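You operate a simulated robot arm through the tools that you are given. There is no shell and no other tool.

Carry out the task below with a simulated robot arm. There is one attempt and no reset: what you move stays moved.

Task
Spoon tea into the white handle pan and heat it till dark.
Fine: one red spoon from the tea bowl, spoon back; jumbo knob to HIGH, one push; then knob at OFF.

The check looks at the end state, three seconds after you hand in, the way a careful person would. Anything else that was tipped, shoved, dropped, spilled or broken makes it a failure.

Robot
A 6-joint arm with a two-finger gripper, fixed in place. Base frame: the origin is on the floor under the middle of its stand, x ahead of it, y to its left, z up; the work surface is at about z = 0.85. Lengths are in m, angles in rad, forces in N, time in s.
With the tool pointing down near the work surface it reaches from about 0.36 to 0.86 m from the base axis. Its first joint turns from -2.897 to 2.897 rad. Payload 2.45 kg.
The tool frame sits at the grasp point between the pads (the TCP): z along the fingers, y along the line on which they close. The tips reach 0.02 m beyond it. The gripper opens to 0.14 m; its body begins 0.168 m behind the TCP.
Orientation is that of the tool frame in the base frame, as a unit quaternion [x, y, z, w]. With the fingers straight down and closing along the base's y, the tool's x points along the base's -x, its y along +y and its z along -z.

Tools
- The arm moves only by the tool drive_tool. Its argument "deltas" is a list of rows, each a list of 7 numbers: the turn, a rotation vector about the tool's x, y, z in degrees, then the shift along the tool's x, y, z in m, then the closure, from 0 (fully open) to 1 (shut). In form: [[wx, wy, wz, tx, ty, tz, hand], ...]. A call has 1 to 20 rows; each row is the pose to reach, as a shift and turn from the pose commanded when the call began, along the tool's axes at that moment. A row lasts 0.2 s, in which the tool goes at most 0.05 m and 0.15 rad; a call with a longer step from one row to the next is refused whole, and so is a gripper value outside its range. Where a pose cannot be reached the arm comes as near as it can. A force on the tool above 40 N (or 10 N above the force at the start of the call, whichever is more), or a blocked arm, ends the call early, and 0.2 s more pass. Each finger travels about 0.045 m/s and halts on what it meets, pressing with about 36 N; the grip force reading is that of the motor and also rises with nothing between the fingers. The clock runs only during rows and for 0.2 s after the last one: add rows that repeat a pose to give the fingers time. The reply holds the time, the measured pose of the TCP, the force on the tool along the base axes, the opening and the grip force, in the units named above and with some noise, with the torque about the TCP (base axes, N m) and any sound that the robot's microphone picked up.
- Cameras (640 x 400 px; columns grow to the right, rows downward): "scene" is fixed at [0.4069, 0.4902, 1.6359]; the picture's right is [-0.63, -0.78, 0.00], its down [-0.58, 0.47, -0.67] and it looks along [0.52, -0.42, -0.74] (base axes); focal length 214 px, centre (320, 200). "wrist" rides on the gripper at [0.078, 0.011, -0.209] in the tool frame; the picture's right is [-0.14, 0.99, 0.00], its down [-0.92, -0.13, -0.37] and it looks along [-0.37, -0.05, 0.93] (tool axes); focal length 280 px, centre (320, 200). There is no depth. A picture from a camera that has moved, and an enlarged one, comes with that camera's place and axes in the base frame and with its lens. The place of the scene camera against the robot may be out by one fixed shift of up to 0.012 m in any direction.
- snapshot(camera): a new picture of that camera. The clock stands still meanwhile.
- slide_trunk(by): moves the trunk up (or, below 0, down) by that many m; the arm rides with it, the base frame stays. It gives what a move gives, with no picture.
- zoom(camera, box): a new picture of the part [left, top, right, bottom] of that camera's present view, enlarged. The clock stands still meanwhile.
- sign_off(): hands the job in; it is judged then, once.

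Nothing tells you positions but the pictures and the camera data. Unless the task says otherwise, let go and move clear before handing in.

The tools are called after "Emit:" as name(argument=value, ...) on one line, values as JSON. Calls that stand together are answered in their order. drive_tool: Moves the arm, as the interface text tells. Its arguments: {"type":"object","properties":{"deltas":{"type":"array"}},"required":["deltas"]} The other tools are called the same way: slide_trunk (by) moves the trunk up or down; snapshot (camera) takes a picture; zoom (camera, box) takes an enlarged picture of a part of a camera's view; sign_off () hands the job in.

At the start:

```text
time_s: 0.0
position: [0.5518, -0.0369, 1.4234]
tcp_rot: [0.0, 1.0, 0.0, 0.0]
force: [0.4, -0.1, -0.1]
moment: [0.01, 0.01, -0.03]
gripper_width: 0.1399
gripper_force: 0.1
trunk travel left (down, up): [-0.15, 0.08]
```

scene: 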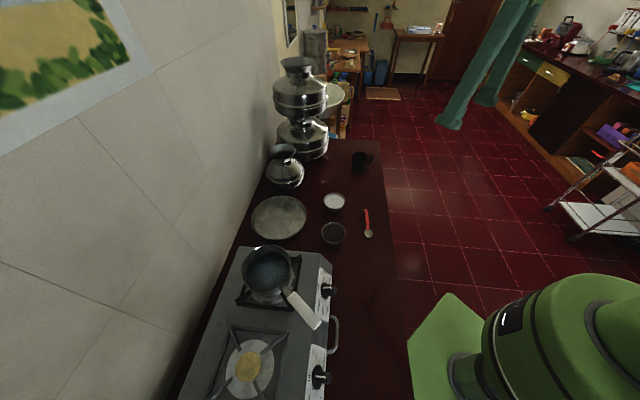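
wrist: 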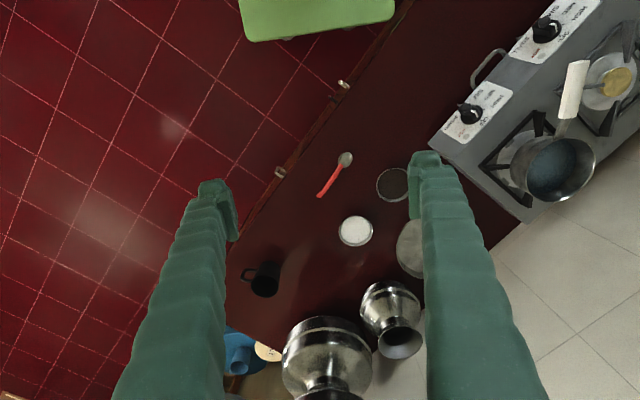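

I see a counter with a two-burner stove, a white-handled pan on one burner, a dark bowl (probably tea), a white bowl (sugar or salt), and a red spoon. I'll look closer before moving anything.

Emit:
zoom(camera="scene", box=[220, 170, 400, 290])

Emit:
zoom(camera="scene", box=[180, 230, 390, 400])

Emit:
zoom(camera="wrist", box=[420, 0, 640, 220])

Emit:
zoom(camera="wrist", box=[230, 120, 440, 300])

```text
3.33 times, centred on (310, 230) of scene
camera zoom: at [0.4069, 0.4902, 1.6359], right [-0.63, -0.78, 0.0], down [-0.58, 0.47, -0.67], along [0.52, -0.42, -0.74], focal length 715 px, centre (353, 100)
```

zoom: 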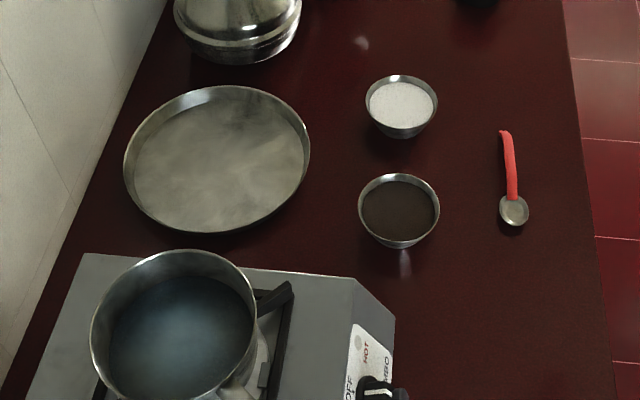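

```text
2.35 times, centred on (285, 315) of scene
camera zoom: at [0.4069, 0.4902, 1.6359], right [-0.63, -0.78, 0.0], down [-0.58, 0.47, -0.67], along [0.52, -0.42, -0.74], focal length 505 px, centre (402, -71)
```

zoom: 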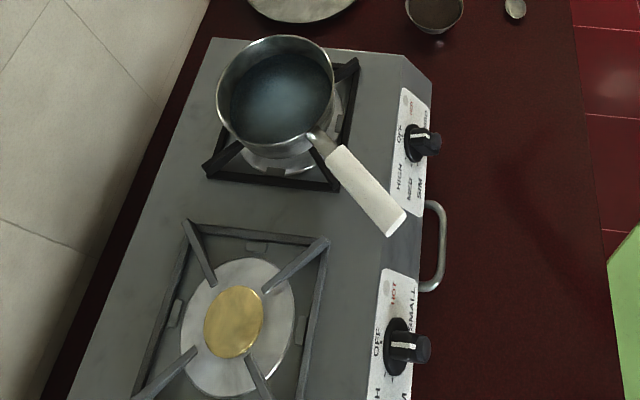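

```text
1.82 times, centred on (530, 110) of wrist
camera zoom: at [0.4724, -0.0265, 1.6332], right [0.14, 0.99, 0.0], down [0.92, -0.13, 0.37], along [0.37, -0.05, -0.93], focal length 510 px, centre (-62, 364)
```

zoom: 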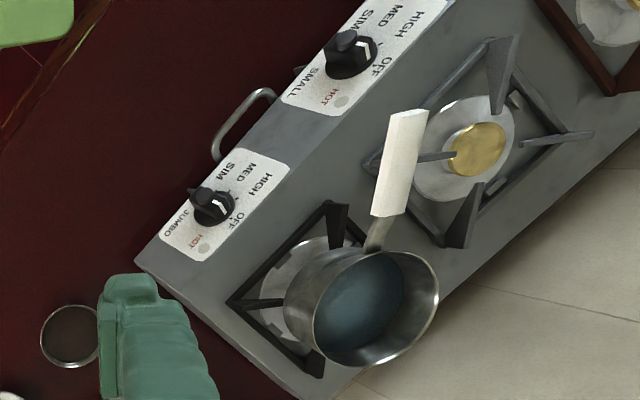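

```text
2.22 times, centred on (335, 210) of wrist
camera zoom: at [0.4724, -0.0265, 1.6332], right [0.14, 0.99, 0.0], down [0.92, -0.13, 0.37], along [0.37, -0.05, -0.93], focal length 623 px, centre (287, 178)
```

zoom: 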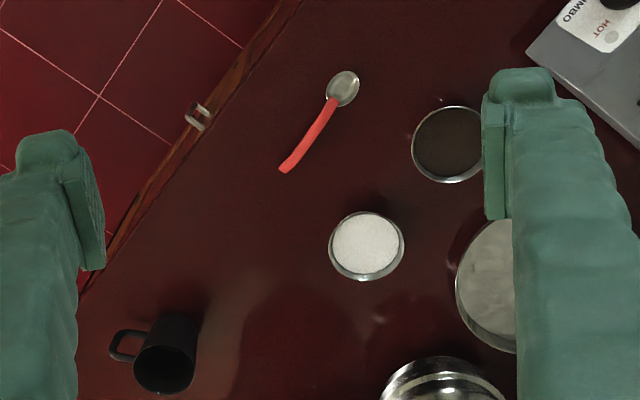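

I see the red spoon lying at about (0.67, 0.02) with its handle ending near (0.77, -0.07). The tea bowl is near (0.75, 0.14), the pan near (0.70, 0.45) and the JUMBO knob near (0.58, 0.32). I'll move above the spoon with the fingers turned across its handle and look again.

Emit:
drive_tool(deltas=[[0, 0, 5, -0.02, -0.001, 0.033, 0], [0, 0, 10, -0.04, -0.002, 0.066, 0], [0, 0, 15, -0.06, -0.003, 0.1, 0], [0, 0, 20, -0.08, -0.004, 0.133, 0], [0, 0, 25, -0.1, -0.005, 0.166, 0], [0, 0, 30, -0.12, -0.006, 0.2, 0], [0, 0, 35, -0.145, -0.007, 0.233, 0], [0, 0, 40, -0.165, -0.008, 0.266, 0], [0, 0, 42.4, -0.185, -0.009, 0.3, 0], [0, 0, 42.4, -0.185, -0.009, 0.3, 0]])

Emit:
snapshot(camera="wrist")

Emit:
snapshot(camera="scene")

```text
time_s: 2.2
position: [0.7361, -0.0462, 1.1225]
tcp_rot: [0.361, 0.932, 0.0, 0.0]
force: [-0.1, -0.1, -0.1]
moment: [0.0, 0.01, 0.0]
gripper_width: 0.1402
gripper_force: 0.0
trunk travel left (down, up): [-0.15, 0.08]
```

```text
taken
camera wrist: at [0.6845, 0.0136, 1.3323], right [0.77, 0.64, 0.0], down [0.59, -0.72, 0.37], along [0.24, -0.28, -0.93], focal length 280 px, centre (320, 200)
```

wrist: 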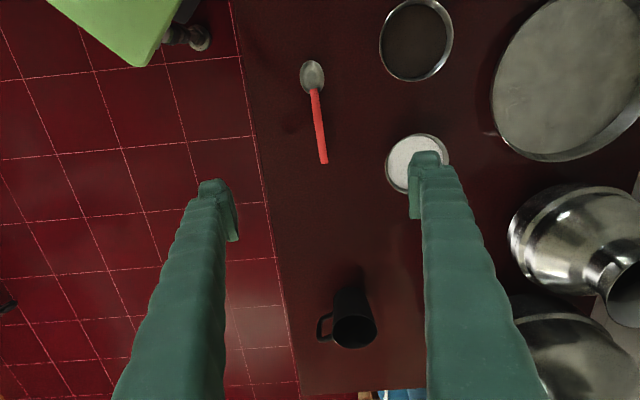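

```text
taken
```

scene: 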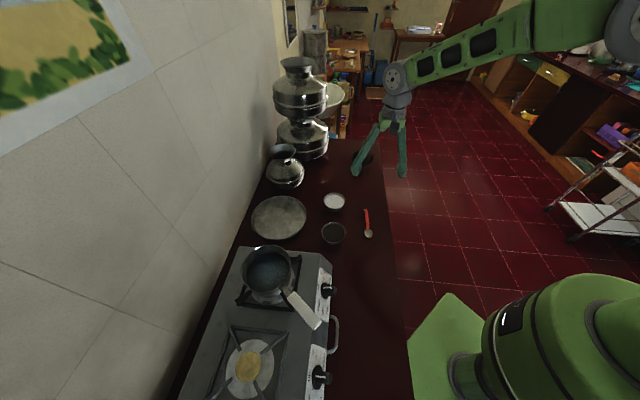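

The spoon handle runs under the fingers as planned, from about (0.664, 0.019) at the bowl to (0.766, -0.074) at the end. I'll narrow the fingers and lower to just above it.

Emit:
drive_tool(deltas=[[0, 0, 0, 0, 0, 0.03, 0.3], [0, 0, 0, 0, 0, 0.06, 0.5], [0, 0, 0, 0, 0, 0.09, 0.7], [0, 0, 0, 0, 0, 0.12, 0.7], [0, 0, 0, 0, 0, 0.15, 0.7], [0, 0, 0, 0, 0, 0.18, 0.7], [0, 0, 0, 0, 0, 0.205, 0.7], [0, 0, 0, 0, 0, 0.22, 0.7], [0, 0, 0, 0, 0, 0.22, 0.7]])

Emit:
snapshot(camera="wrist")

```text
time_s: 4.2
position: [0.7358, -0.0453, 0.9034]
tcp_rot: [0.361, 0.933, 0.0, 0.0]
force: [0.7, 0.2, 0.6]
moment: [0.01, -0.02, 0.02]
gripper_width: 0.0419
gripper_force: 0.1
trunk travel left (down, up): [-0.15, 0.08]
```

```text
taken
camera wrist: at [0.6845, 0.0149, 1.1132], right [0.77, 0.64, 0.0], down [0.59, -0.72, 0.37], along [0.24, -0.28, -0.93], focal length 280 px, centre (320, 200)
```

wrist: 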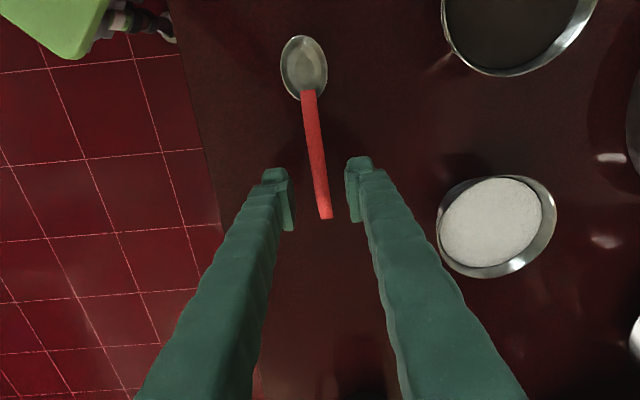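

The fingers straddle the handle and the handle top is at about z=0.857. I'll lower in small steps until the tips are almost on the counter.

Emit:
drive_tool(deltas=[[0, 0, 0, 0, 0, 0.01, 0.7], [0, 0, 0, 0, 0, 0.02, 0.7], [0, 0, 0, 0, 0, 0.025, 0.7], [0, 0, 0, 0, 0, 0.028, 0.7], [0, 0, 0, 0, 0, 0.03, 0.7], [0, 0, 0, 0, 0, 0.03, 0.7]])

Emit:
snapshot(camera="wrist")

Emit:
zoom(camera="scene", box=[320, 170, 420, 250])

```text
time_s: 5.6
position: [0.7369, -0.0448, 0.8745]
tcp_rot: [0.361, 0.932, -0.001, 0.0]
force: [-0.4, 0.3, 0.4]
moment: [0.01, -0.01, 0.02]
gripper_width: 0.042
gripper_force: 0.1
trunk travel left (down, up): [-0.15, 0.08]
```

```text
taken
camera wrist: at [0.6852, 0.0145, 1.0828], right [0.77, 0.64, 0.0], down [0.59, -0.72, 0.37], along [0.24, -0.28, -0.93], focal length 280 px, centre (320, 200)
```

wrist: 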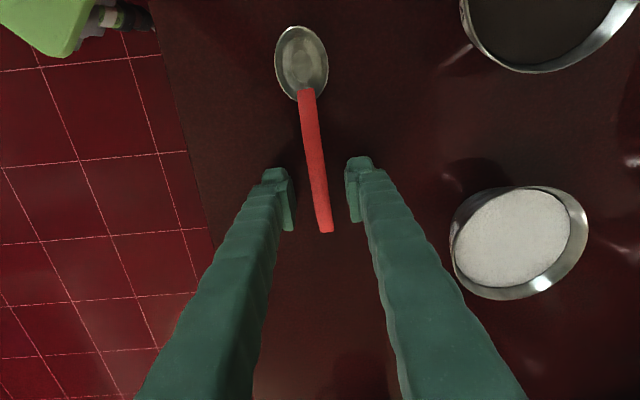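

```text
5.00 times, centred on (370, 210) of scene
camera zoom: at [0.4069, 0.4902, 1.6359], right [-0.63, -0.78, 0.0], down [-0.58, 0.47, -0.67], along [0.52, -0.42, -0.74], focal length 1072 px, centre (70, 150)
```

zoom: 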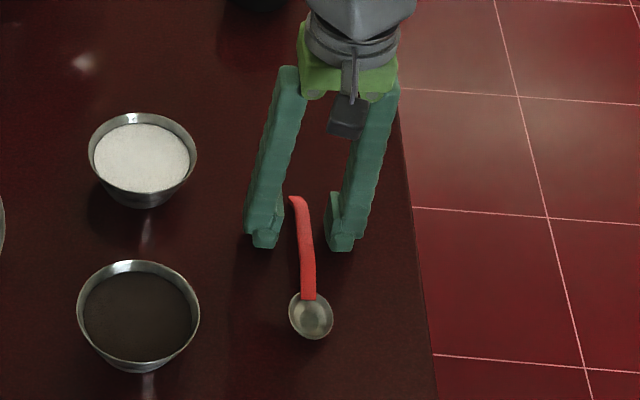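

The tips are just above the counter on both sides of the handle with no contact force. I'll close on the spoon.

Emit:
drive_tool(deltas=[[0, 0, 0, 0, 0, 0.001, 0.8], [0, 0, 0, 0, 0, 0.001, 0.9], [0, 0, 0, 0, 0, 0.001, 1], [0, 0, 0, 0, 0, 0.001, 1], [0, 0, 0, 0, 0, 0.001, 1], [0, 0, 0, 0, 0, 0.001, 1]])

Emit:
snapshot(camera="wrist")

```text
time_s: 7.0
position: [0.7369, -0.0459, 0.8724]
tcp_rot: [0.361, 0.932, -0.001, 0.0]
force: [-0.1, -0.6, -0.2]
moment: [0.03, 0.0, -0.01]
gripper_width: 0.0079
gripper_force: 36.0
trunk travel left (down, up): [-0.15, 0.08]
```

```text
taken
camera wrist: at [0.6852, 0.0141, 1.082], right [0.77, 0.64, 0.0], down [0.59, -0.72, 0.37], along [0.24, -0.28, -0.93], focal length 280 px, centre (320, 200)
```

wrist: 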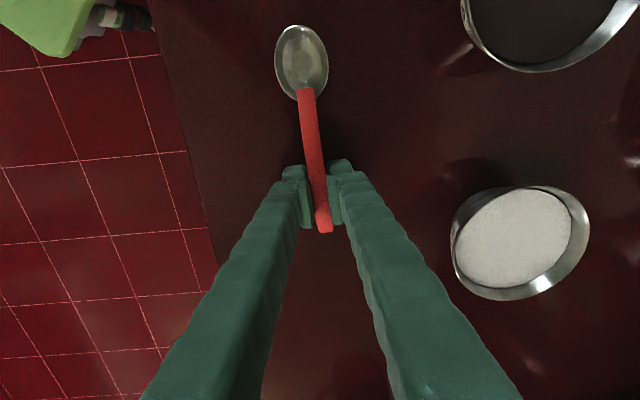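

The fingers hold the handle, with a 7.9 mm opening and 36 N of grip. I'll lift a little and check that the spoon comes level.

Emit:
drive_tool(deltas=[[0, 0, 0, 0, 0, -0.01, 1], [0, 0, 0, 0, 0, -0.03, 1], [0, 0, 0, 0, 0, -0.06, 1], [0, 0, 0, 0, 0, -0.1, 1], [0, 0, 0, 0, 0, -0.1, 1]])

Emit:
snapshot(camera="wrist")

Emit:
zoom(camera="scene", box=[320, 150, 420, 250])

```text
time_s: 8.2
position: [0.7384, -0.0461, 0.9726]
tcp_rot: [0.361, 0.932, 0.0, 0.001]
force: [0.4, -0.6, -0.6]
moment: [-0.04, 0.0, 0.02]
gripper_width: 0.0082
gripper_force: 36.2
trunk travel left (down, up): [-0.15, 0.08]
```

```text
taken
camera wrist: at [0.6867, 0.0144, 1.182], right [0.77, 0.64, 0.0], down [0.59, -0.72, 0.37], along [0.23, -0.28, -0.93], focal length 280 px, centre (320, 200)
```

wrist: 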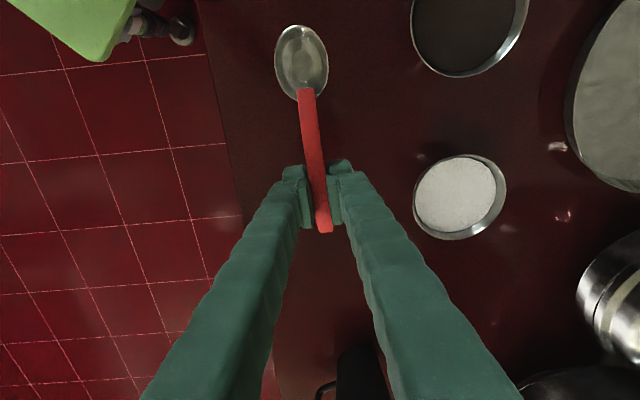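

```text
4.00 times, centred on (370, 200) of scene
camera zoom: at [0.4069, 0.4902, 1.6359], right [-0.63, -0.78, 0.0], down [-0.58, 0.47, -0.67], along [0.52, -0.42, -0.74], focal length 858 px, centre (120, 200)
```

zoom: 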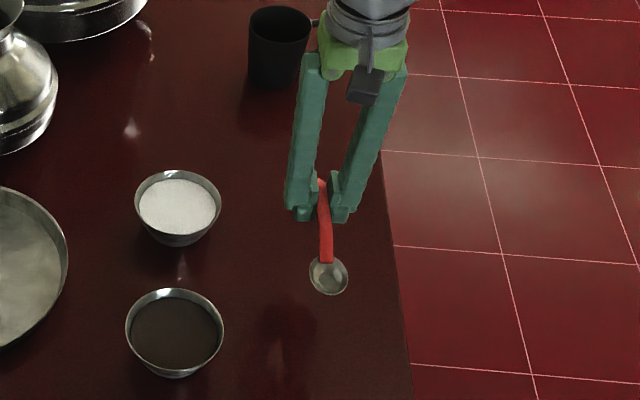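

The spoon is held firmly and level, with its bowl about 98 mm ahead of the TCP along the tool's x. I'll go up and over the tea bowl, turning the spoon to point along +y, and look down into the bowl.

Emit:
drive_tool(deltas=[[0, 0, 0, 0, 0, -0.03, 1], [0, 0, 7, 0.008, 0.011, -0.06, 1], [0, 0, 14, 0.016, 0.022, -0.09, 1], [0, 0, 21, 0.024, 0.033, -0.11, 1], [0, 0, 28, 0.032, 0.044, -0.128, 1], [0, 0, 35, 0.04, 0.055, -0.128, 1], [0, 0, 42, 0.048, 0.066, -0.128, 1], [0, 0, 47.6, 0.0545, 0.0746, -0.128, 1], [0, 0, 47.6, 0.0545, 0.0746, -0.128, 1]])

Emit:
snapshot(camera="wrist")

Emit:
snapshot(camera="scene")

```text
time_s: 10.2
position: [0.7472, 0.0471, 1.1019]
tcp_rot: [0.708, 0.706, -0.001, 0.001]
force: [0.1, -0.2, -0.2]
moment: [0.0, -0.02, 0.02]
gripper_width: 0.0081
gripper_force: 35.8
trunk travel left (down, up): [-0.15, 0.08]
```

```text
taken
camera wrist: at [0.7567, 0.1242, 1.311], right [0.99, -0.14, 0.0], down [-0.13, -0.92, 0.37], along [-0.05, -0.36, -0.93], focal length 280 px, centre (320, 200)
```

wrist: 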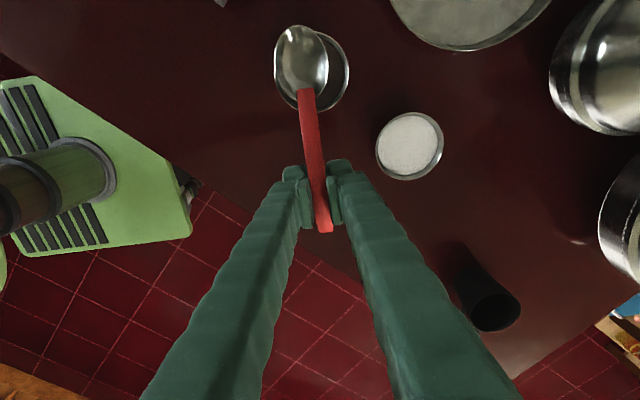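

```text
taken
```

scene: 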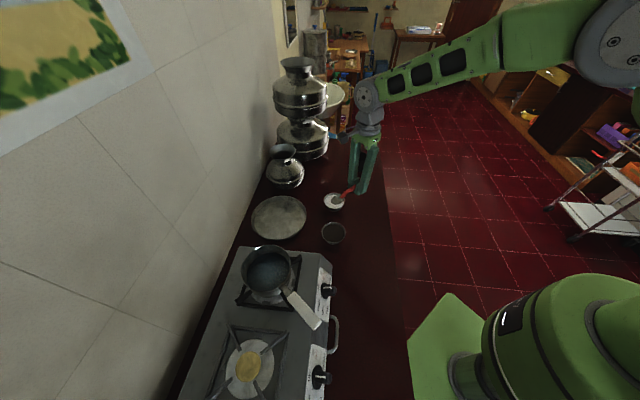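

The tea bowl's centre works out to about (0.748, 0.146), with a rim about 0.10 m across. I'll zoom in to judge the rim height and tea level before dipping.

Emit:
zoom(camera="scene", box=[310, 210, 358, 250])

Emit:
zoom(camera="wrist", box=[250, 10, 370, 120])

```text
10.00 times, centred on (334, 230) of scene
camera zoom: at [0.4069, 0.4902, 1.6359], right [-0.63, -0.78, 0.0], down [-0.58, 0.47, -0.67], along [0.52, -0.42, -0.74], focal length 2145 px, centre (180, -100)
```

zoom: 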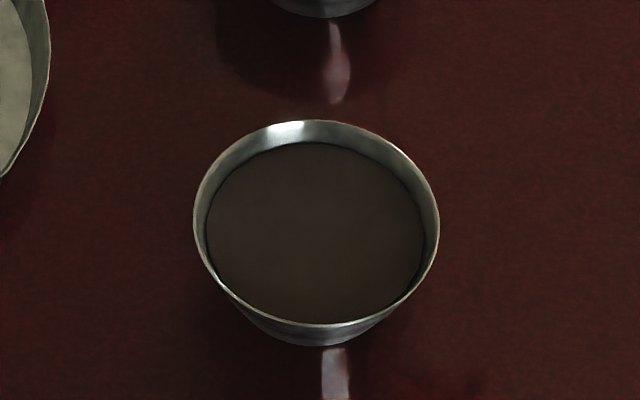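

```text
3.64 times, centred on (310, 65) of wrist
camera zoom: at [0.7567, 0.1242, 1.311], right [0.99, -0.14, 0.0], down [-0.13, -0.92, 0.37], along [-0.05, -0.36, -0.93], focal length 1020 px, centre (356, 691)
```

zoom: 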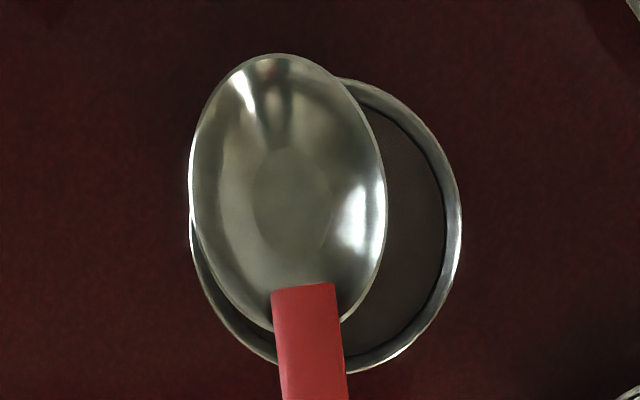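

The rim is near z=0.89 with the tea a few millimetres below it, and the spoon is centred over the bowl. I'll pitch the spoon bowl down about 45° and stop just above the tea.

Emit:
drive_tool(deltas=[[0, -7.5, 0, 0.003, 0.0005, 0.0, 1], [0, -15, 0, 0.006, 0.001, 0.01, 1], [0, -22.5, 0, 0.01, 0.0015, 0.02, 1], [0, -30, 0, 0.013, 0.0015, 0.035, 1], [0, -37.5, 0, 0.016, 0.0015, 0.055, 1], [0, -45, 0, 0.019, 0.0015, 0.075, 1], [0, -45, 0, 0.019, 0.0015, 0.1, 1], [0, -45, 0, 0.019, 0.0015, 0.1, 1]])

Emit:
snapshot(camera="wrist")

Emit:
zoom(camera="scene", box=[300, 150, 400, 250])

```text
time_s: 12.0
position: [0.7467, 0.0634, 1.0008]
tcp_rot: [0.653, 0.653, -0.271, 0.271]
force: [1.3, 1.0, -0.1]
moment: [-0.02, -0.03, -0.02]
gripper_width: 0.0083
gripper_force: 36.0
trunk travel left (down, up): [-0.15, 0.08]
```

```text
taken
camera wrist: at [0.7577, 0.2665, 1.0935], right [0.99, -0.1, 0.1], down [-0.13, -0.39, 0.91], along [-0.05, -0.92, -0.4], focal length 280 px, centre (320, 200)
```

wrist: 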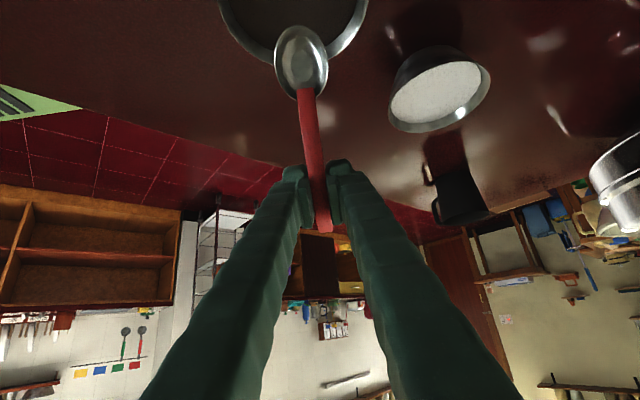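

```text
4.00 times, centred on (350, 200) of scene
camera zoom: at [0.4069, 0.4902, 1.6359], right [-0.63, -0.78, 0.0], down [-0.58, 0.47, -0.67], along [0.52, -0.42, -0.74], focal length 858 px, centre (200, 200)
```

zoom: 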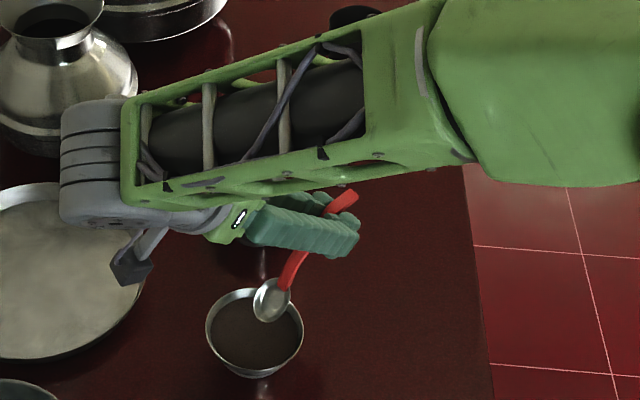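

The spoon tip is just above the tea near the middle of the bowl and nothing is touching. I'll lower it straight down into the tea and watch the force.

Emit:
drive_tool(deltas=[[0, 0, 0, 0.0071, 0, 0.0071, 1], [0, 0, 0, 0.0141, 0, 0.0141, 1], [0, 0, 0, 0.0191, 0, 0.0191, 1], [0, 0, 0, 0.0226, 0, 0.0226, 1], [0, 0, 0, 0.0262, 0, 0.0262, 1], [0, 0, 0, 0.0262, 0, 0.0262, 1]])

Emit:
zoom(camera="wrist", box=[200, 0, 440, 150])

Emit:
zoom(camera="scene", box=[310, 195, 370, 245])

```text
time_s: 13.4
position: [0.7483, 0.064, 0.9637]
tcp_rot: [0.653, 0.653, -0.271, 0.271]
force: [0.2, -0.8, -0.2]
moment: [-0.01, -0.01, 0.02]
gripper_width: 0.0086
gripper_force: 36.3
trunk travel left (down, up): [-0.15, 0.08]
```

```text
2.67 times, centred on (320, 75) of wrist
camera zoom: at [0.7584, 0.2677, 1.0569], right [0.99, -0.1, 0.1], down [-0.13, -0.39, 0.91], along [-0.05, -0.92, -0.4], focal length 748 px, centre (320, 533)
```

zoom: 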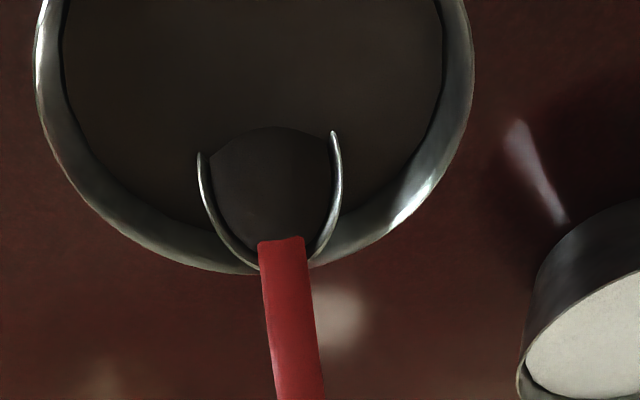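

```text
8.00 times, centred on (340, 220) of scene
camera zoom: at [0.4069, 0.4902, 1.6359], right [-0.63, -0.78, 0.0], down [-0.58, 0.47, -0.67], along [0.52, -0.42, -0.74], focal length 1716 px, centre (160, 40)
```

zoom: 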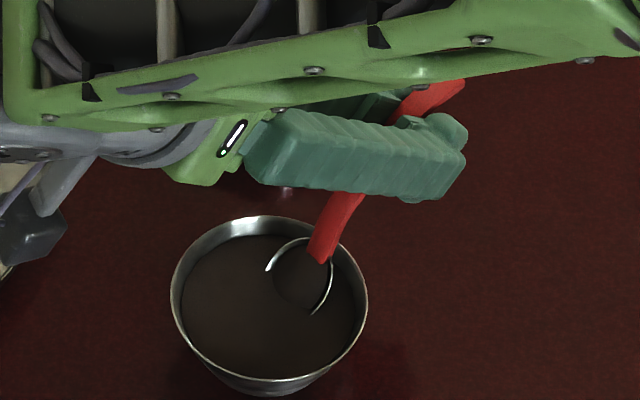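

The spoon has dipped in and holds a dark mound of tea, with no contact force on the bowl. I'll sweep it forward while levelling it, then lift.

Emit:
drive_tool(deltas=[[0, 3.5, 0, 0.006, 0, 0.004, 1], [0, 7, 0, 0.0122, 0, 0.008, 1], [0, 10.5, 0, 0.0158, 0, 0.0108, 1], [0, 14, 0, 0.0193, 0, 0.0137, 1], [0, 17.5, 0, 0.0219, 0, 0.0156, 1], [0, 21, 0, 0.0245, 0, 0.0175, 1], [0, 24.5, 0, 0.0247, 0, 0.0198, 1], [0, 28, 0, 0.025, 0, 0.0221, 1], [0, 31.5, 0, 0.0228, 0, 0.0235, 1], [0, 35, 0, 0.0207, 0, 0.025, 1], [0, 38.5, 0, 0.0158, 0, 0.025, 1], [0, 42, 0, 0.0108, 0, 0.025, 1], [0, 45, 0, 0.0023, 0, 0.0236, 1], [0, 45, 0, -0.005, 0, 0.0162, 1], [0, 45, 0, -0.0124, 0, 0.0088, 1], [0, 45, 0, -0.0224, 0, -0.0012, 1], [0, 45, 0, -0.0224, 0, -0.0012, 1]])

Emit:
snapshot(camera="wrist")

Emit:
zoom(camera="scene", box=[310, 185, 370, 245])

```text
time_s: 17.0
position: [0.7476, 0.0498, 0.981]
tcp_rot: [0.708, 0.707, 0.0, 0.0]
force: [-0.3, -0.3, 0.4]
moment: [0.0, 0.02, 0.01]
gripper_width: 0.0081
gripper_force: 36.0
trunk travel left (down, up): [-0.15, 0.08]
```

```text
taken
camera wrist: at [0.758, 0.1278, 1.1902], right [0.99, -0.14, 0.0], down [-0.13, -0.92, 0.37], along [-0.05, -0.37, -0.93], focal length 280 px, centre (320, 200)
```

wrist: 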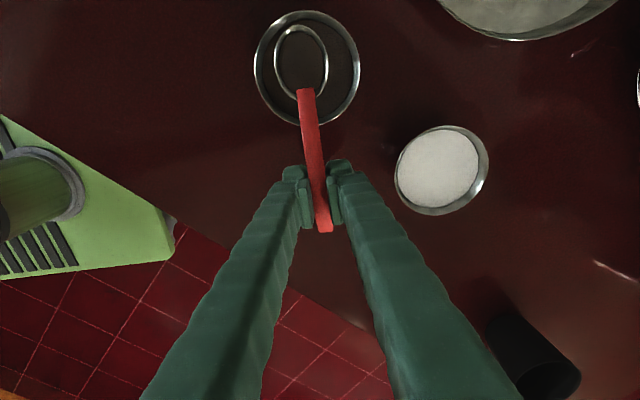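

```text
6.67 times, centred on (340, 215) of scene
camera zoom: at [0.4069, 0.4902, 1.6359], right [-0.63, -0.78, 0.0], down [-0.58, 0.47, -0.67], along [0.52, -0.42, -0.74], focal length 1430 px, centre (187, 100)
```

zoom: 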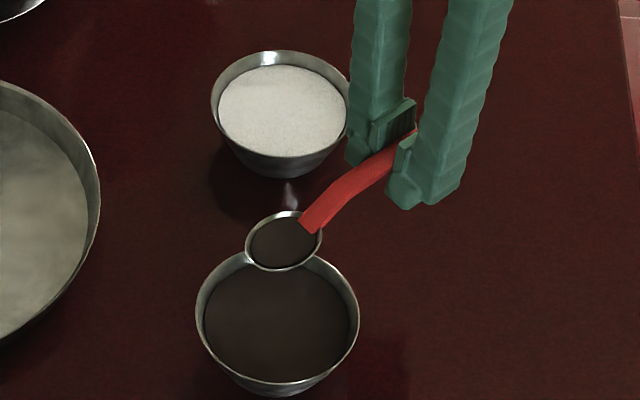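

The spoon is level and full of tea, and nothing spilled around the bowl. I'll raise it gently and carry it toward the pan, stopping short to look.

Emit:
drive_tool(deltas=[[0, 0, 0, 0, 0, -0.015, 1], [0, 0, 0, 0, 0, -0.04, 1], [0, 0, 0, 0, 0, -0.07, 1], [0, 0, 0, 0, 0, -0.1, 1], [0, 0, 0, 0, 0, -0.13, 1], [0, 0, 0, 0, 0, -0.16, 1], [0, 0, 0, 0.005, -0.001, -0.19, 1], [0, 0, 0, 0.02, -0.005, -0.22, 1], [0, 0, 0, 0.045, -0.01, -0.24, 1], [0, 0, 0, 0.07, -0.016, -0.25, 1], [0, 0, 0, 0.095, -0.022, -0.25, 1], [0, 0, 0, 0.12, -0.028, -0.25, 1], [0, 0, 0, 0.145, -0.034, -0.25, 1], [0, 0, 0, 0.165, -0.04, -0.25, 1], [0, 0, 0, 0.18, -0.045, -0.25, 1], [0, 0, 0, 0.19, -0.048, -0.25, 1], [0, 0, 0, 0.19, -0.048, -0.25, 1]])

Emit:
snapshot(camera="wrist")

Emit:
snapshot(camera="scene")

```text
time_s: 20.6
position: [0.6997, 0.2426, 1.2292]
tcp_rot: [0.708, 0.707, 0.0, 0.0]
force: [-0.2, -0.7, -0.7]
moment: [-0.03, 0.01, -0.03]
gripper_width: 0.008
gripper_force: 36.3
trunk travel left (down, up): [-0.15, 0.08]
```

```text
taken
camera wrist: at [0.71, 0.3196, 1.439], right [0.99, -0.14, 0.0], down [-0.13, -0.92, 0.37], along [-0.05, -0.37, -0.93], focal length 280 px, centre (320, 200)
```

wrist: 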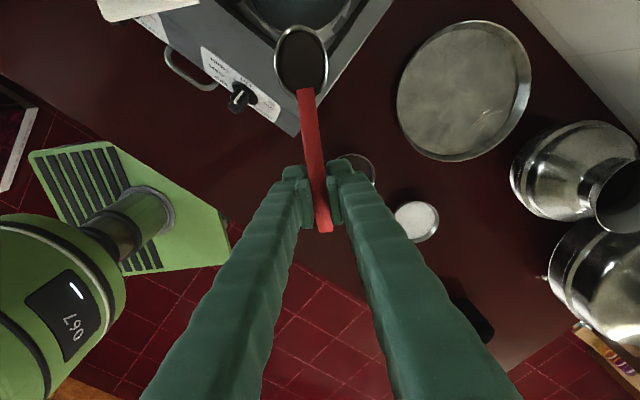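

```text
taken
```

scene: 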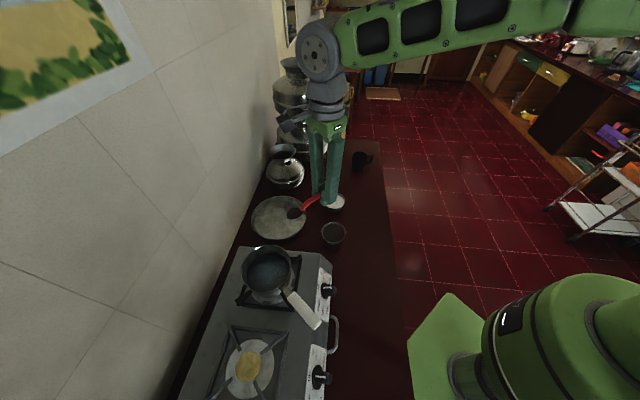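

The tea is still level in the spoon. I put the pan centre near (0.698, 0.455), its rim at z≈1.06 and the handle end near (0.494, 0.43, 1.08). I'll bring the spoon over the pan well above the rim.

Emit:
drive_tool(deltas=[[0, 0, -2, 0.012, 0.003, 0, 1], [0, 0, -4, 0.027, 0.006, 0, 1], [0, 0, -6.5, 0.045, 0.01, 0, 1], [0, 0, -9, 0.063, 0.014, 0, 1], [0, 0, -11.5, 0.081, 0.018, 0.005, 1], [0, 0, -14, 0.098, 0.022, 0.015, 1], [0, 0, -16, 0.112, 0.025, 0.025, 1], [0, 0, -18, 0.1226, 0.0277, 0.035, 1], [0, 0, -18, 0.1226, 0.0277, 0.04, 1], [0, 0, -18, 0.1226, 0.0277, 0.04, 1]])

Emit:
snapshot(camera="wrist")

Emit:
zoom(camera="scene", box=[210, 160, 370, 340])

```text
time_s: 22.8
position: [0.7284, 0.363, 1.1897]
tcp_rot: [0.588, 0.809, 0.0, -0.001]
force: [1.0, -0.5, -0.8]
moment: [-0.04, -0.01, 0.01]
gripper_width: 0.008
gripper_force: 35.6
trunk travel left (down, up): [-0.15, 0.08]
```

```text
taken
camera wrist: at [0.7131, 0.4415, 1.3999], right [0.98, 0.18, 0.0], down [0.16, -0.92, 0.37], along [0.06, -0.36, -0.93], focal length 280 px, centre (320, 200)
```

wrist: 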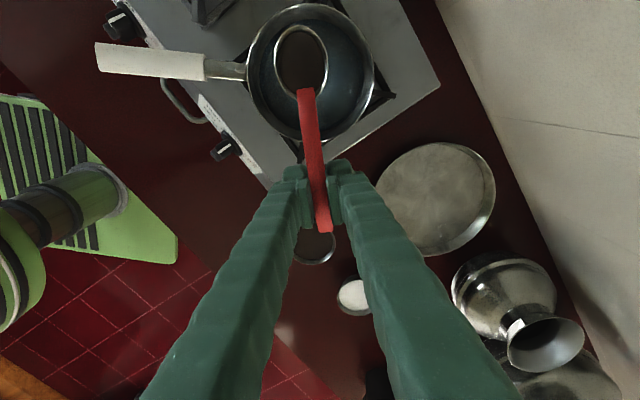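

```text
2.22 times, centred on (290, 250) of scene
camera zoom: at [0.4069, 0.4902, 1.6359], right [-0.63, -0.78, 0.0], down [-0.58, 0.47, -0.67], along [0.52, -0.42, -0.74], focal length 477 px, centre (387, 89)
```

zoom: 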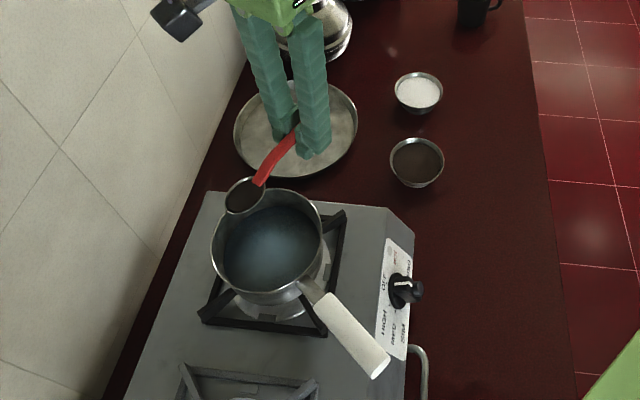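

The spoon is centred over the pan, which I now put at (0.699, 0.457). I'll start rolling the spoon about its own axis, fingers swinging outward, in two stages with a check between them.

Emit:
drive_tool(deltas=[[-5, 0, 0, 0, 0, 0.005, 1], [-10, 0, 0, 0, 0, 0.01, 1], [-16, 0, 0, 0, 0, 0.015, 1], [-22, 0, 0, 0, 0, 0.02, 1], [-28, 0, 0, 0, 0, 0.02, 1], [-34, 0, 0, 0, 0, 0.02, 1], [-40, 0, 0, 0, 0, 0.02, 1], [-40, 0, 0, 0, 0, 0.02, 1]])

Emit:
snapshot(camera="wrist")

Emit:
snapshot(camera="scene")

```text
time_s: 24.6
position: [0.7289, 0.3628, 1.1712]
tcp_rot: [0.556, 0.762, 0.269, 0.197]
force: [-0.4, -0.8, -0.1]
moment: [-0.02, 0.03, 0.0]
gripper_width: 0.008
gripper_force: 35.9
trunk travel left (down, up): [-0.15, 0.08]
```

```text
taken
camera wrist: at [0.5862, 0.3991, 1.3408], right [0.77, 0.11, 0.62], down [-0.03, -0.98, 0.21], along [0.63, -0.18, -0.75], focal length 280 px, centre (320, 200)
```

wrist: 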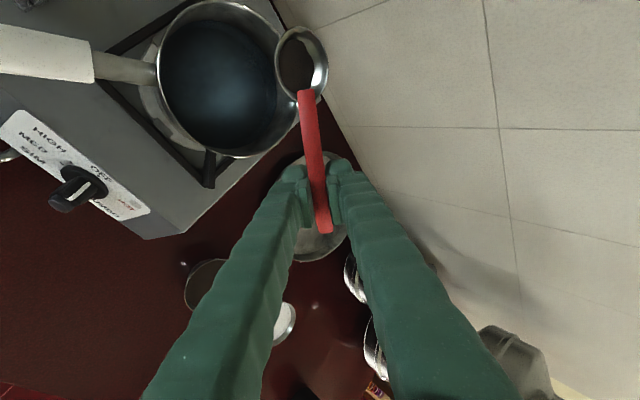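

```text
taken
```

scene: 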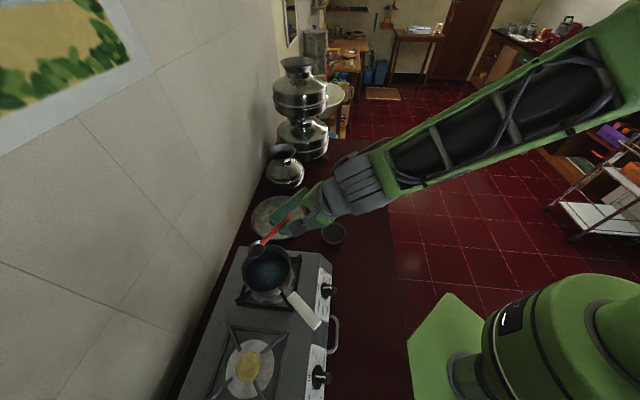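

Emit:
zoom(camera="scene", box=[230, 190, 350, 310])

Emit:
zoom(camera="wrist", box=[140, 0, 360, 170])

```text
3.33 times, centred on (290, 250) of scene
camera zoom: at [0.4069, 0.4902, 1.6359], right [-0.63, -0.78, 0.0], down [-0.58, 0.47, -0.67], along [0.52, -0.42, -0.74], focal length 715 px, centre (420, 33)
```

zoom: 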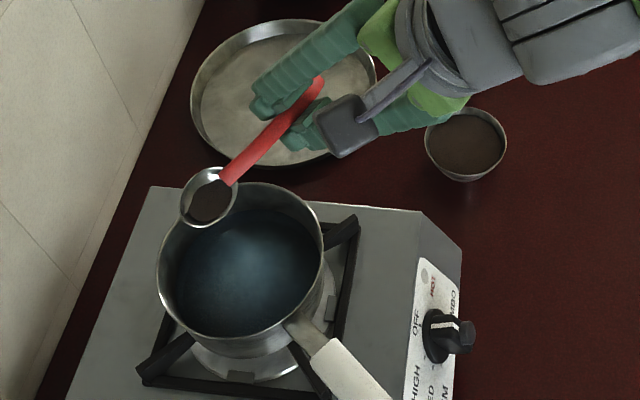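

```text
2.35 times, centred on (250, 85) of wrist
camera zoom: at [0.5862, 0.3991, 1.3408], right [0.77, 0.11, 0.62], down [-0.03, -0.98, 0.21], along [0.63, -0.18, -0.75], focal length 660 px, centre (485, 471)
```

zoom: 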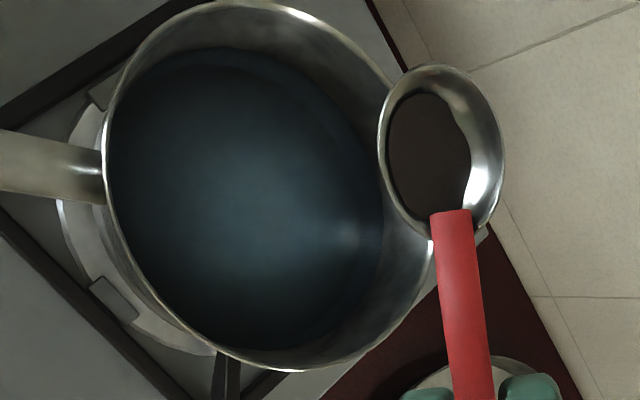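

The tea is already pouring off the lower lip over the pan and nothing is near the pan handle. I'll continue the roll past vertical and hold it so that everything falls in.

Emit:
drive_tool(deltas=[[-5, 0, 0, 0, -0.0024, 0.0013, 1], [-10, 0, 0, 0, -0.006, 0.0035, 1], [-16, 0, 0, 0, -0.01, 0.0055, 1], [-23, 0, 0, 0, -0.014, 0.0075, 1], [-30, 0, 0, 0, -0.018, 0.0095, 1], [-37, 0, 0, 0, -0.022, 0.0115, 1], [-44, 0, 0, 0, -0.0237, 0.0127, 1], [-51, 0, 0, 0, -0.0237, 0.0127, 1], [-58, 0, 0, 0, -0.0237, 0.0127, 1], [-65, 0, 0, 0, -0.0237, 0.0127, 1], [-70, 0, 0, 0, -0.0237, 0.0127, 1], [-70, 0, 0, 0, -0.0237, 0.0127, 1], [-70, 0, 0, 0, -0.0237, 0.0127, 1]])

Emit:
snapshot(camera="wrist")

Emit:
zoom(camera="scene", box=[230, 190, 350, 310])

```text
time_s: 27.4
position: [0.7365, 0.3663, 1.1809]
tcp_rot: [0.549, 0.756, 0.288, 0.209]
force: [-0.2, -0.1, 0.4]
moment: [-0.01, -0.02, 0.0]
gripper_width: 0.0083
gripper_force: 36.3
out of reach, approached as far as the arm can: row 1, 2, 3, 4, 5, 6, 7, 8, 9, 10, 11, 12, 13
trunk travel left (down, up): [-0.15, 0.08]
```

```text
taken
camera wrist: at [0.5866, 0.3991, 1.3446], right [0.75, 0.1, 0.66], down [-0.04, -0.98, 0.19], along [0.66, -0.17, -0.73], focal length 280 px, centre (320, 200)
```

wrist: 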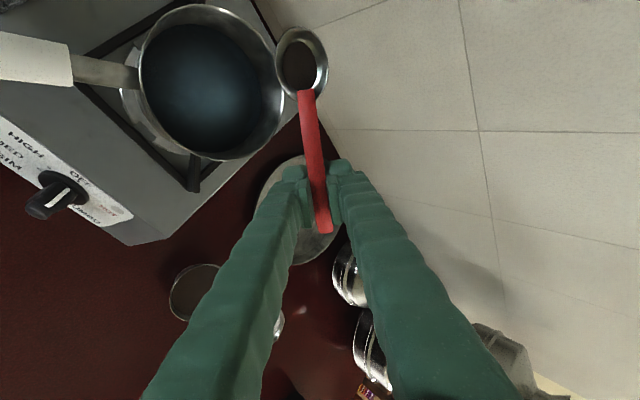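

```text
3.33 times, centred on (290, 250) of scene
camera zoom: at [0.4069, 0.4902, 1.6359], right [-0.63, -0.78, 0.0], down [-0.58, 0.47, -0.67], along [0.52, -0.42, -0.74], focal length 715 px, centre (420, 33)
```

zoom: 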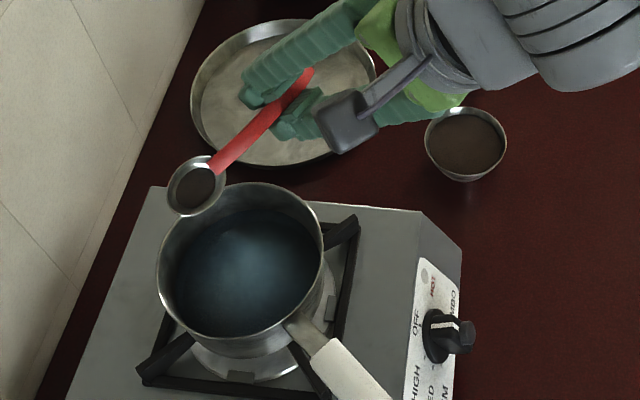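

The arm stopped at a wrist limit at about 43° of roll, so the spoon still holds tea. I'll look closely at the spoon and pan before picking another tipping direction.

Emit:
zoom(camera="scene", box=[245, 225, 305, 265])

Emit:
zoom(camera="wrist", box=[120, 0, 340, 170])

Emit:
snapshot(camera="scene")

```text
10.00 times, centred on (275, 245) of scene
camera zoom: at [0.4069, 0.4902, 1.6359], right [-0.63, -0.78, 0.0], down [-0.58, 0.47, -0.67], along [0.52, -0.42, -0.74], focal length 2145 px, centre (770, -250)
```

zoom: 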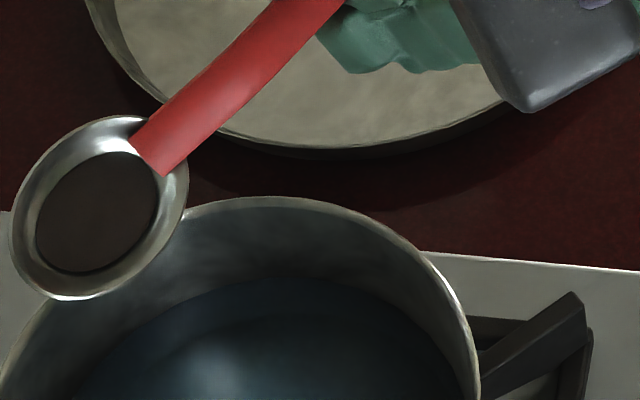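

```text
2.35 times, centred on (230, 85) of wrist
camera zoom: at [0.5866, 0.3991, 1.3446], right [0.75, 0.1, 0.66], down [-0.04, -0.98, 0.19], along [0.66, -0.17, -0.73], focal length 660 px, centre (532, 471)
```

zoom: 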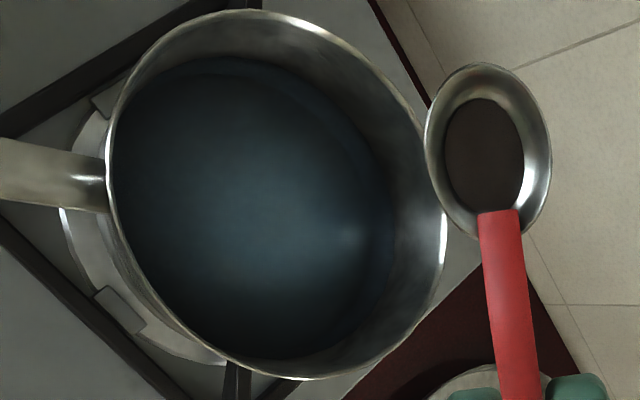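

```text
taken
```

scene: 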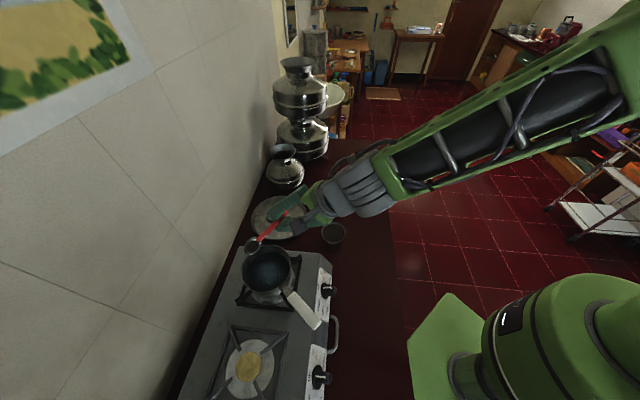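

Part of the tea has already gone into the pan and about half remains in the spoon. I'll roll back toward level first, then tip it forward over the tip, since leaning sideways worked earlier. A no-move row first will show where the commanded pose stands.

Emit:
drive_tool(deltas=[[0, 0, 0, 0, 0, 0, 1]])

```text
time_s: 27.8
position: [0.7363, 0.3666, 1.1804]
tcp_rot: [0.548, 0.757, 0.287, 0.209]
force: [-0.4, 0.0, 0.0]
moment: [-0.05, -0.01, 0.01]
gripper_width: 0.0079
gripper_force: 35.9
trunk travel left (down, up): [-0.15, 0.08]
```

The commanded pose follows the actual one: roll is 41.6° and the tool is at (0.736, 0.367, 1.18). I'll roll back to level over the pan.

Emit:
drive_tool(deltas=[[7, 0, 0, 0, 0.004, -0.0045, 1], [14, 0, 0, 0, 0.008, -0.009, 1], [21, 0, 0, 0, 0.012, -0.0135, 1], [28, 0, 0, 0, 0.016, -0.018, 1], [35, 0, 0, 0, 0.0199, -0.0224, 1], [41.6, 0, 0, 0, 0.0199, -0.0224, 1], [41.6, 0, 0, 0, 0.0199, -0.0224, 1]])

```text
time_s: 29.4
position: [0.7344, 0.3654, 1.2115]
tcp_rot: [0.587, 0.81, -0.001, -0.001]
force: [-1.3, -0.3, -1.5]
moment: [0.0, -0.03, -0.02]
gripper_width: 0.0082
gripper_force: 36.5
out of reach, approached as far as the arm can: row 1
trunk travel left (down, up): [-0.15, 0.08]
```

Emit:
drive_tool(deltas=[[0, 0, -4, 0.001, 0.005, 0, 1], [0, 0, -8, 0.002, 0.01, 0, 1], [0, 0, -12, 0.0035, 0.015, 0, 1], [0, 0, -17, 0.005, 0.0217, 0, 1], [0, 0, -17, 0.005, 0.0217, 0, 1]])

Emit:
snapshot(camera="wrist")

```text
time_s: 30.6
position: [0.7524, 0.3747, 1.2092]
tcp_rot: [0.46, 0.888, -0.001, 0.0]
force: [-0.7, -0.1, -0.2]
moment: [-0.03, -0.01, 0.0]
gripper_width: 0.0078
gripper_force: 36.2
trunk travel left (down, up): [-0.15, 0.08]
```

```text
taken
camera wrist: at [0.7151, 0.4451, 1.4195], right [0.89, 0.46, 0.0], down [0.43, -0.83, 0.37], along [0.17, -0.33, -0.93], focal length 280 px, centre (320, 200)
```

wrist: 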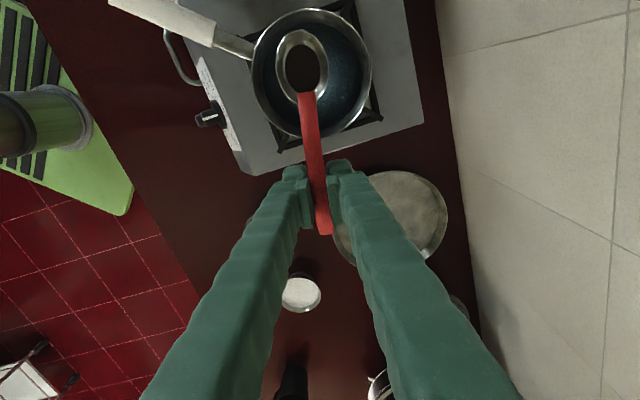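

The arm reached this pose, and the spoon is level over the pan with about half its tea left. I'll pitch the spoon bowl down over the pan centre, moving the hand so the tip stays above the middle.

Emit:
drive_tool(deltas=[[0, -7.5, 0, 0, 0, -0.002, 1], [0, -15, 0, 0, 0, -0.004, 1], [0, -22.5, 0, 0.006, 0, -0.006, 1], [0, -30, 0, 0.0135, 0, -0.008, 1], [0, -37.5, 0, 0.0235, 0, -0.01, 1], [0, -45, 0, 0.0335, 0, -0.012, 1], [0, -52.5, 0, 0.046, 0, -0.014, 1], [0, -60, 0, 0.058, 0, -0.016, 1], [0, -67.5, 0, 0.0715, 0, -0.018, 1], [0, -75, 0, 0.0855, 0, -0.02, 1], [0, -75, 0, 0.0855, 0, -0.02, 1]])

Emit:
snapshot(camera="wrist")

Emit:
snapshot(camera="scene")

```text
time_s: 33.0
position: [0.6823, 0.4208, 1.2304]
tcp_rot: [0.365, 0.704, -0.28, 0.541]
force: [-0.2, -1.1, -0.2]
moment: [0.11, 0.02, 0.11]
gripper_width: 0.0081
gripper_force: 35.9
out of reach, approached as far as the arm can: row 7, 8, 9, 10, 11
trunk travel left (down, up): [-0.15, 0.08]
```

```text
taken
camera wrist: at [0.5624, 0.6086, 1.2098], right [0.83, 0.54, 0.13], down [-0.17, 0.02, 0.98], along [0.53, -0.84, 0.11], focal length 280 px, centre (320, 200)
```

wrist: 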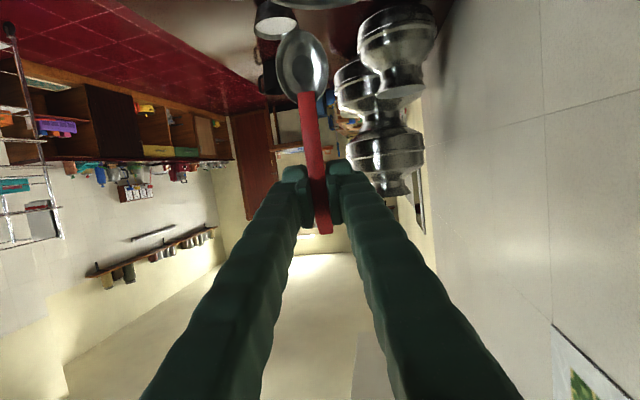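

```text
taken
```

scene: 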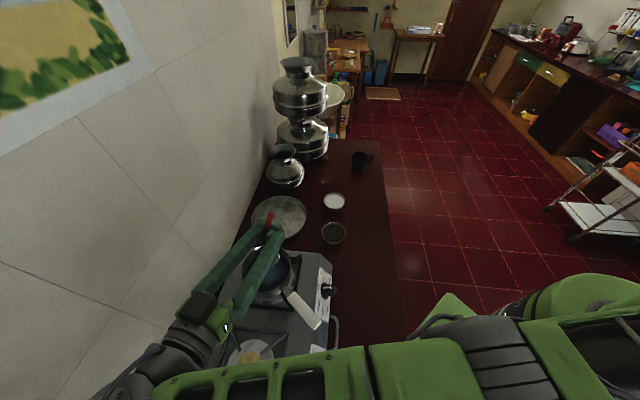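

The spoon looks empty in the wrist view. I'll zoom in on the spoon, pan and stove to confirm nothing fell outside.

Emit:
zoom(camera="wrist", box=[260, 0, 360, 110])

Emit:
zoom(camera="scene", box=[210, 220, 350, 340])

```text
3.64 times, centred on (310, 55) of wrist
camera zoom: at [0.5624, 0.6086, 1.2098], right [0.83, 0.54, 0.13], down [-0.17, 0.02, 0.98], along [0.53, -0.84, 0.11], focal length 1020 px, centre (356, 727)
```

zoom: 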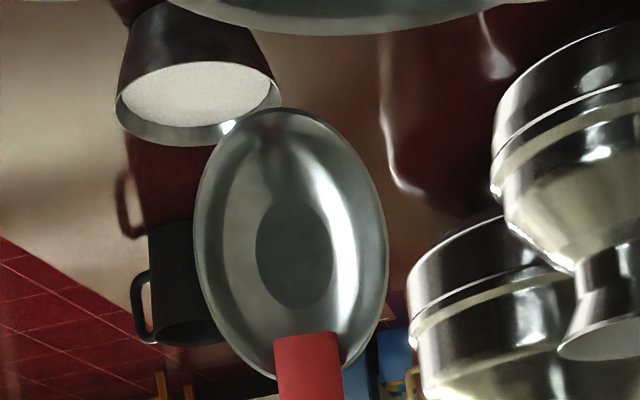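

```text
3.33 times, centred on (280, 280) of scene
camera zoom: at [0.4069, 0.4902, 1.6359], right [-0.63, -0.78, 0.0], down [-0.58, 0.47, -0.67], along [0.52, -0.42, -0.74], focal length 715 px, centre (453, -67)
```

zoom: 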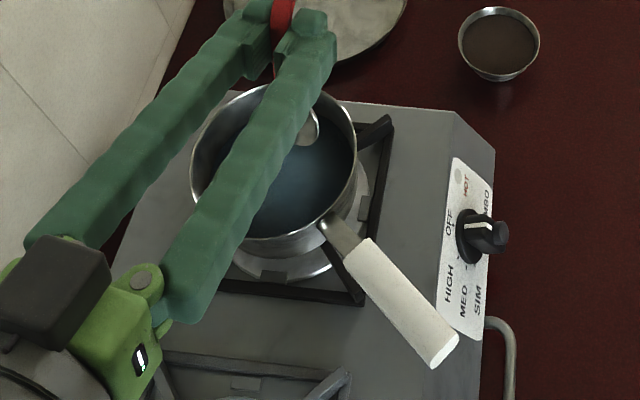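

The spoon is empty (the grey oval was there before scooping too), and no tea is visible outside the pan. I'll level the spoon back out above the pan.

Emit:
drive_tool(deltas=[[0, 5, 0, -0.006, 0, -0.0016, 1], [0, 12.5, 0, -0.012, 0.002, 0.0, 1], [0, 20, 0, -0.018, 0.004, 0.006, 1], [0, 27.5, 0, -0.023, 0.007, 0.013, 1], [0, 35, 0, -0.027, 0.01, 0.02, 1], [0, 42.5, 0, -0.031, 0.012, 0.027, 1], [0, 50, 0, -0.035, 0.014, 0.034, 1], [0, 57.5, 0, -0.039, 0.016, 0.041, 1], [0, 65, 0, -0.042, 0.018, 0.046, 1], [0, 72, 0, -0.044, 0.02, 0.05, 1], [0, 75, 0, -0.0445, 0.02, 0.0502, 1], [0, 75, 0, -0.0445, 0.02, 0.0502, 1]])

Emit:
snapshot(camera="wrist")

Emit:
snapshot(camera="scene")

```text
time_s: 35.6
position: [0.7328, 0.3843, 1.2617]
tcp_rot: [0.461, 0.887, 0.0, -0.001]
force: [0.3, -0.4, -0.2]
moment: [-0.04, -0.05, 0.0]
gripper_width: 0.0079
gripper_force: 36.0
trunk travel left (down, up): [-0.15, 0.08]
```

```text
taken
camera wrist: at [0.6963, 0.4539, 1.4714], right [0.89, 0.46, 0.0], down [0.43, -0.83, 0.37], along [0.17, -0.33, -0.93], focal length 280 px, centre (320, 200)
```

wrist: 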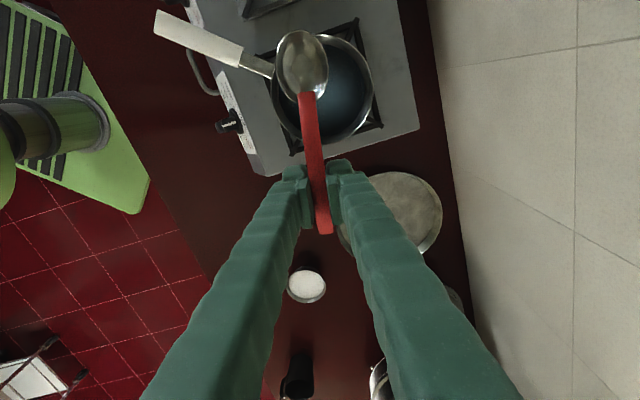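

```text
taken
```

scene: 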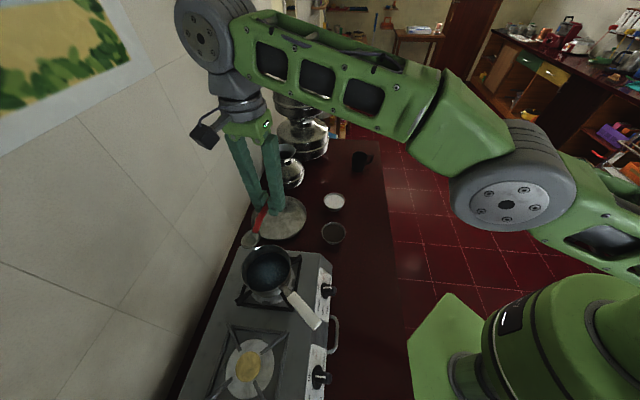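

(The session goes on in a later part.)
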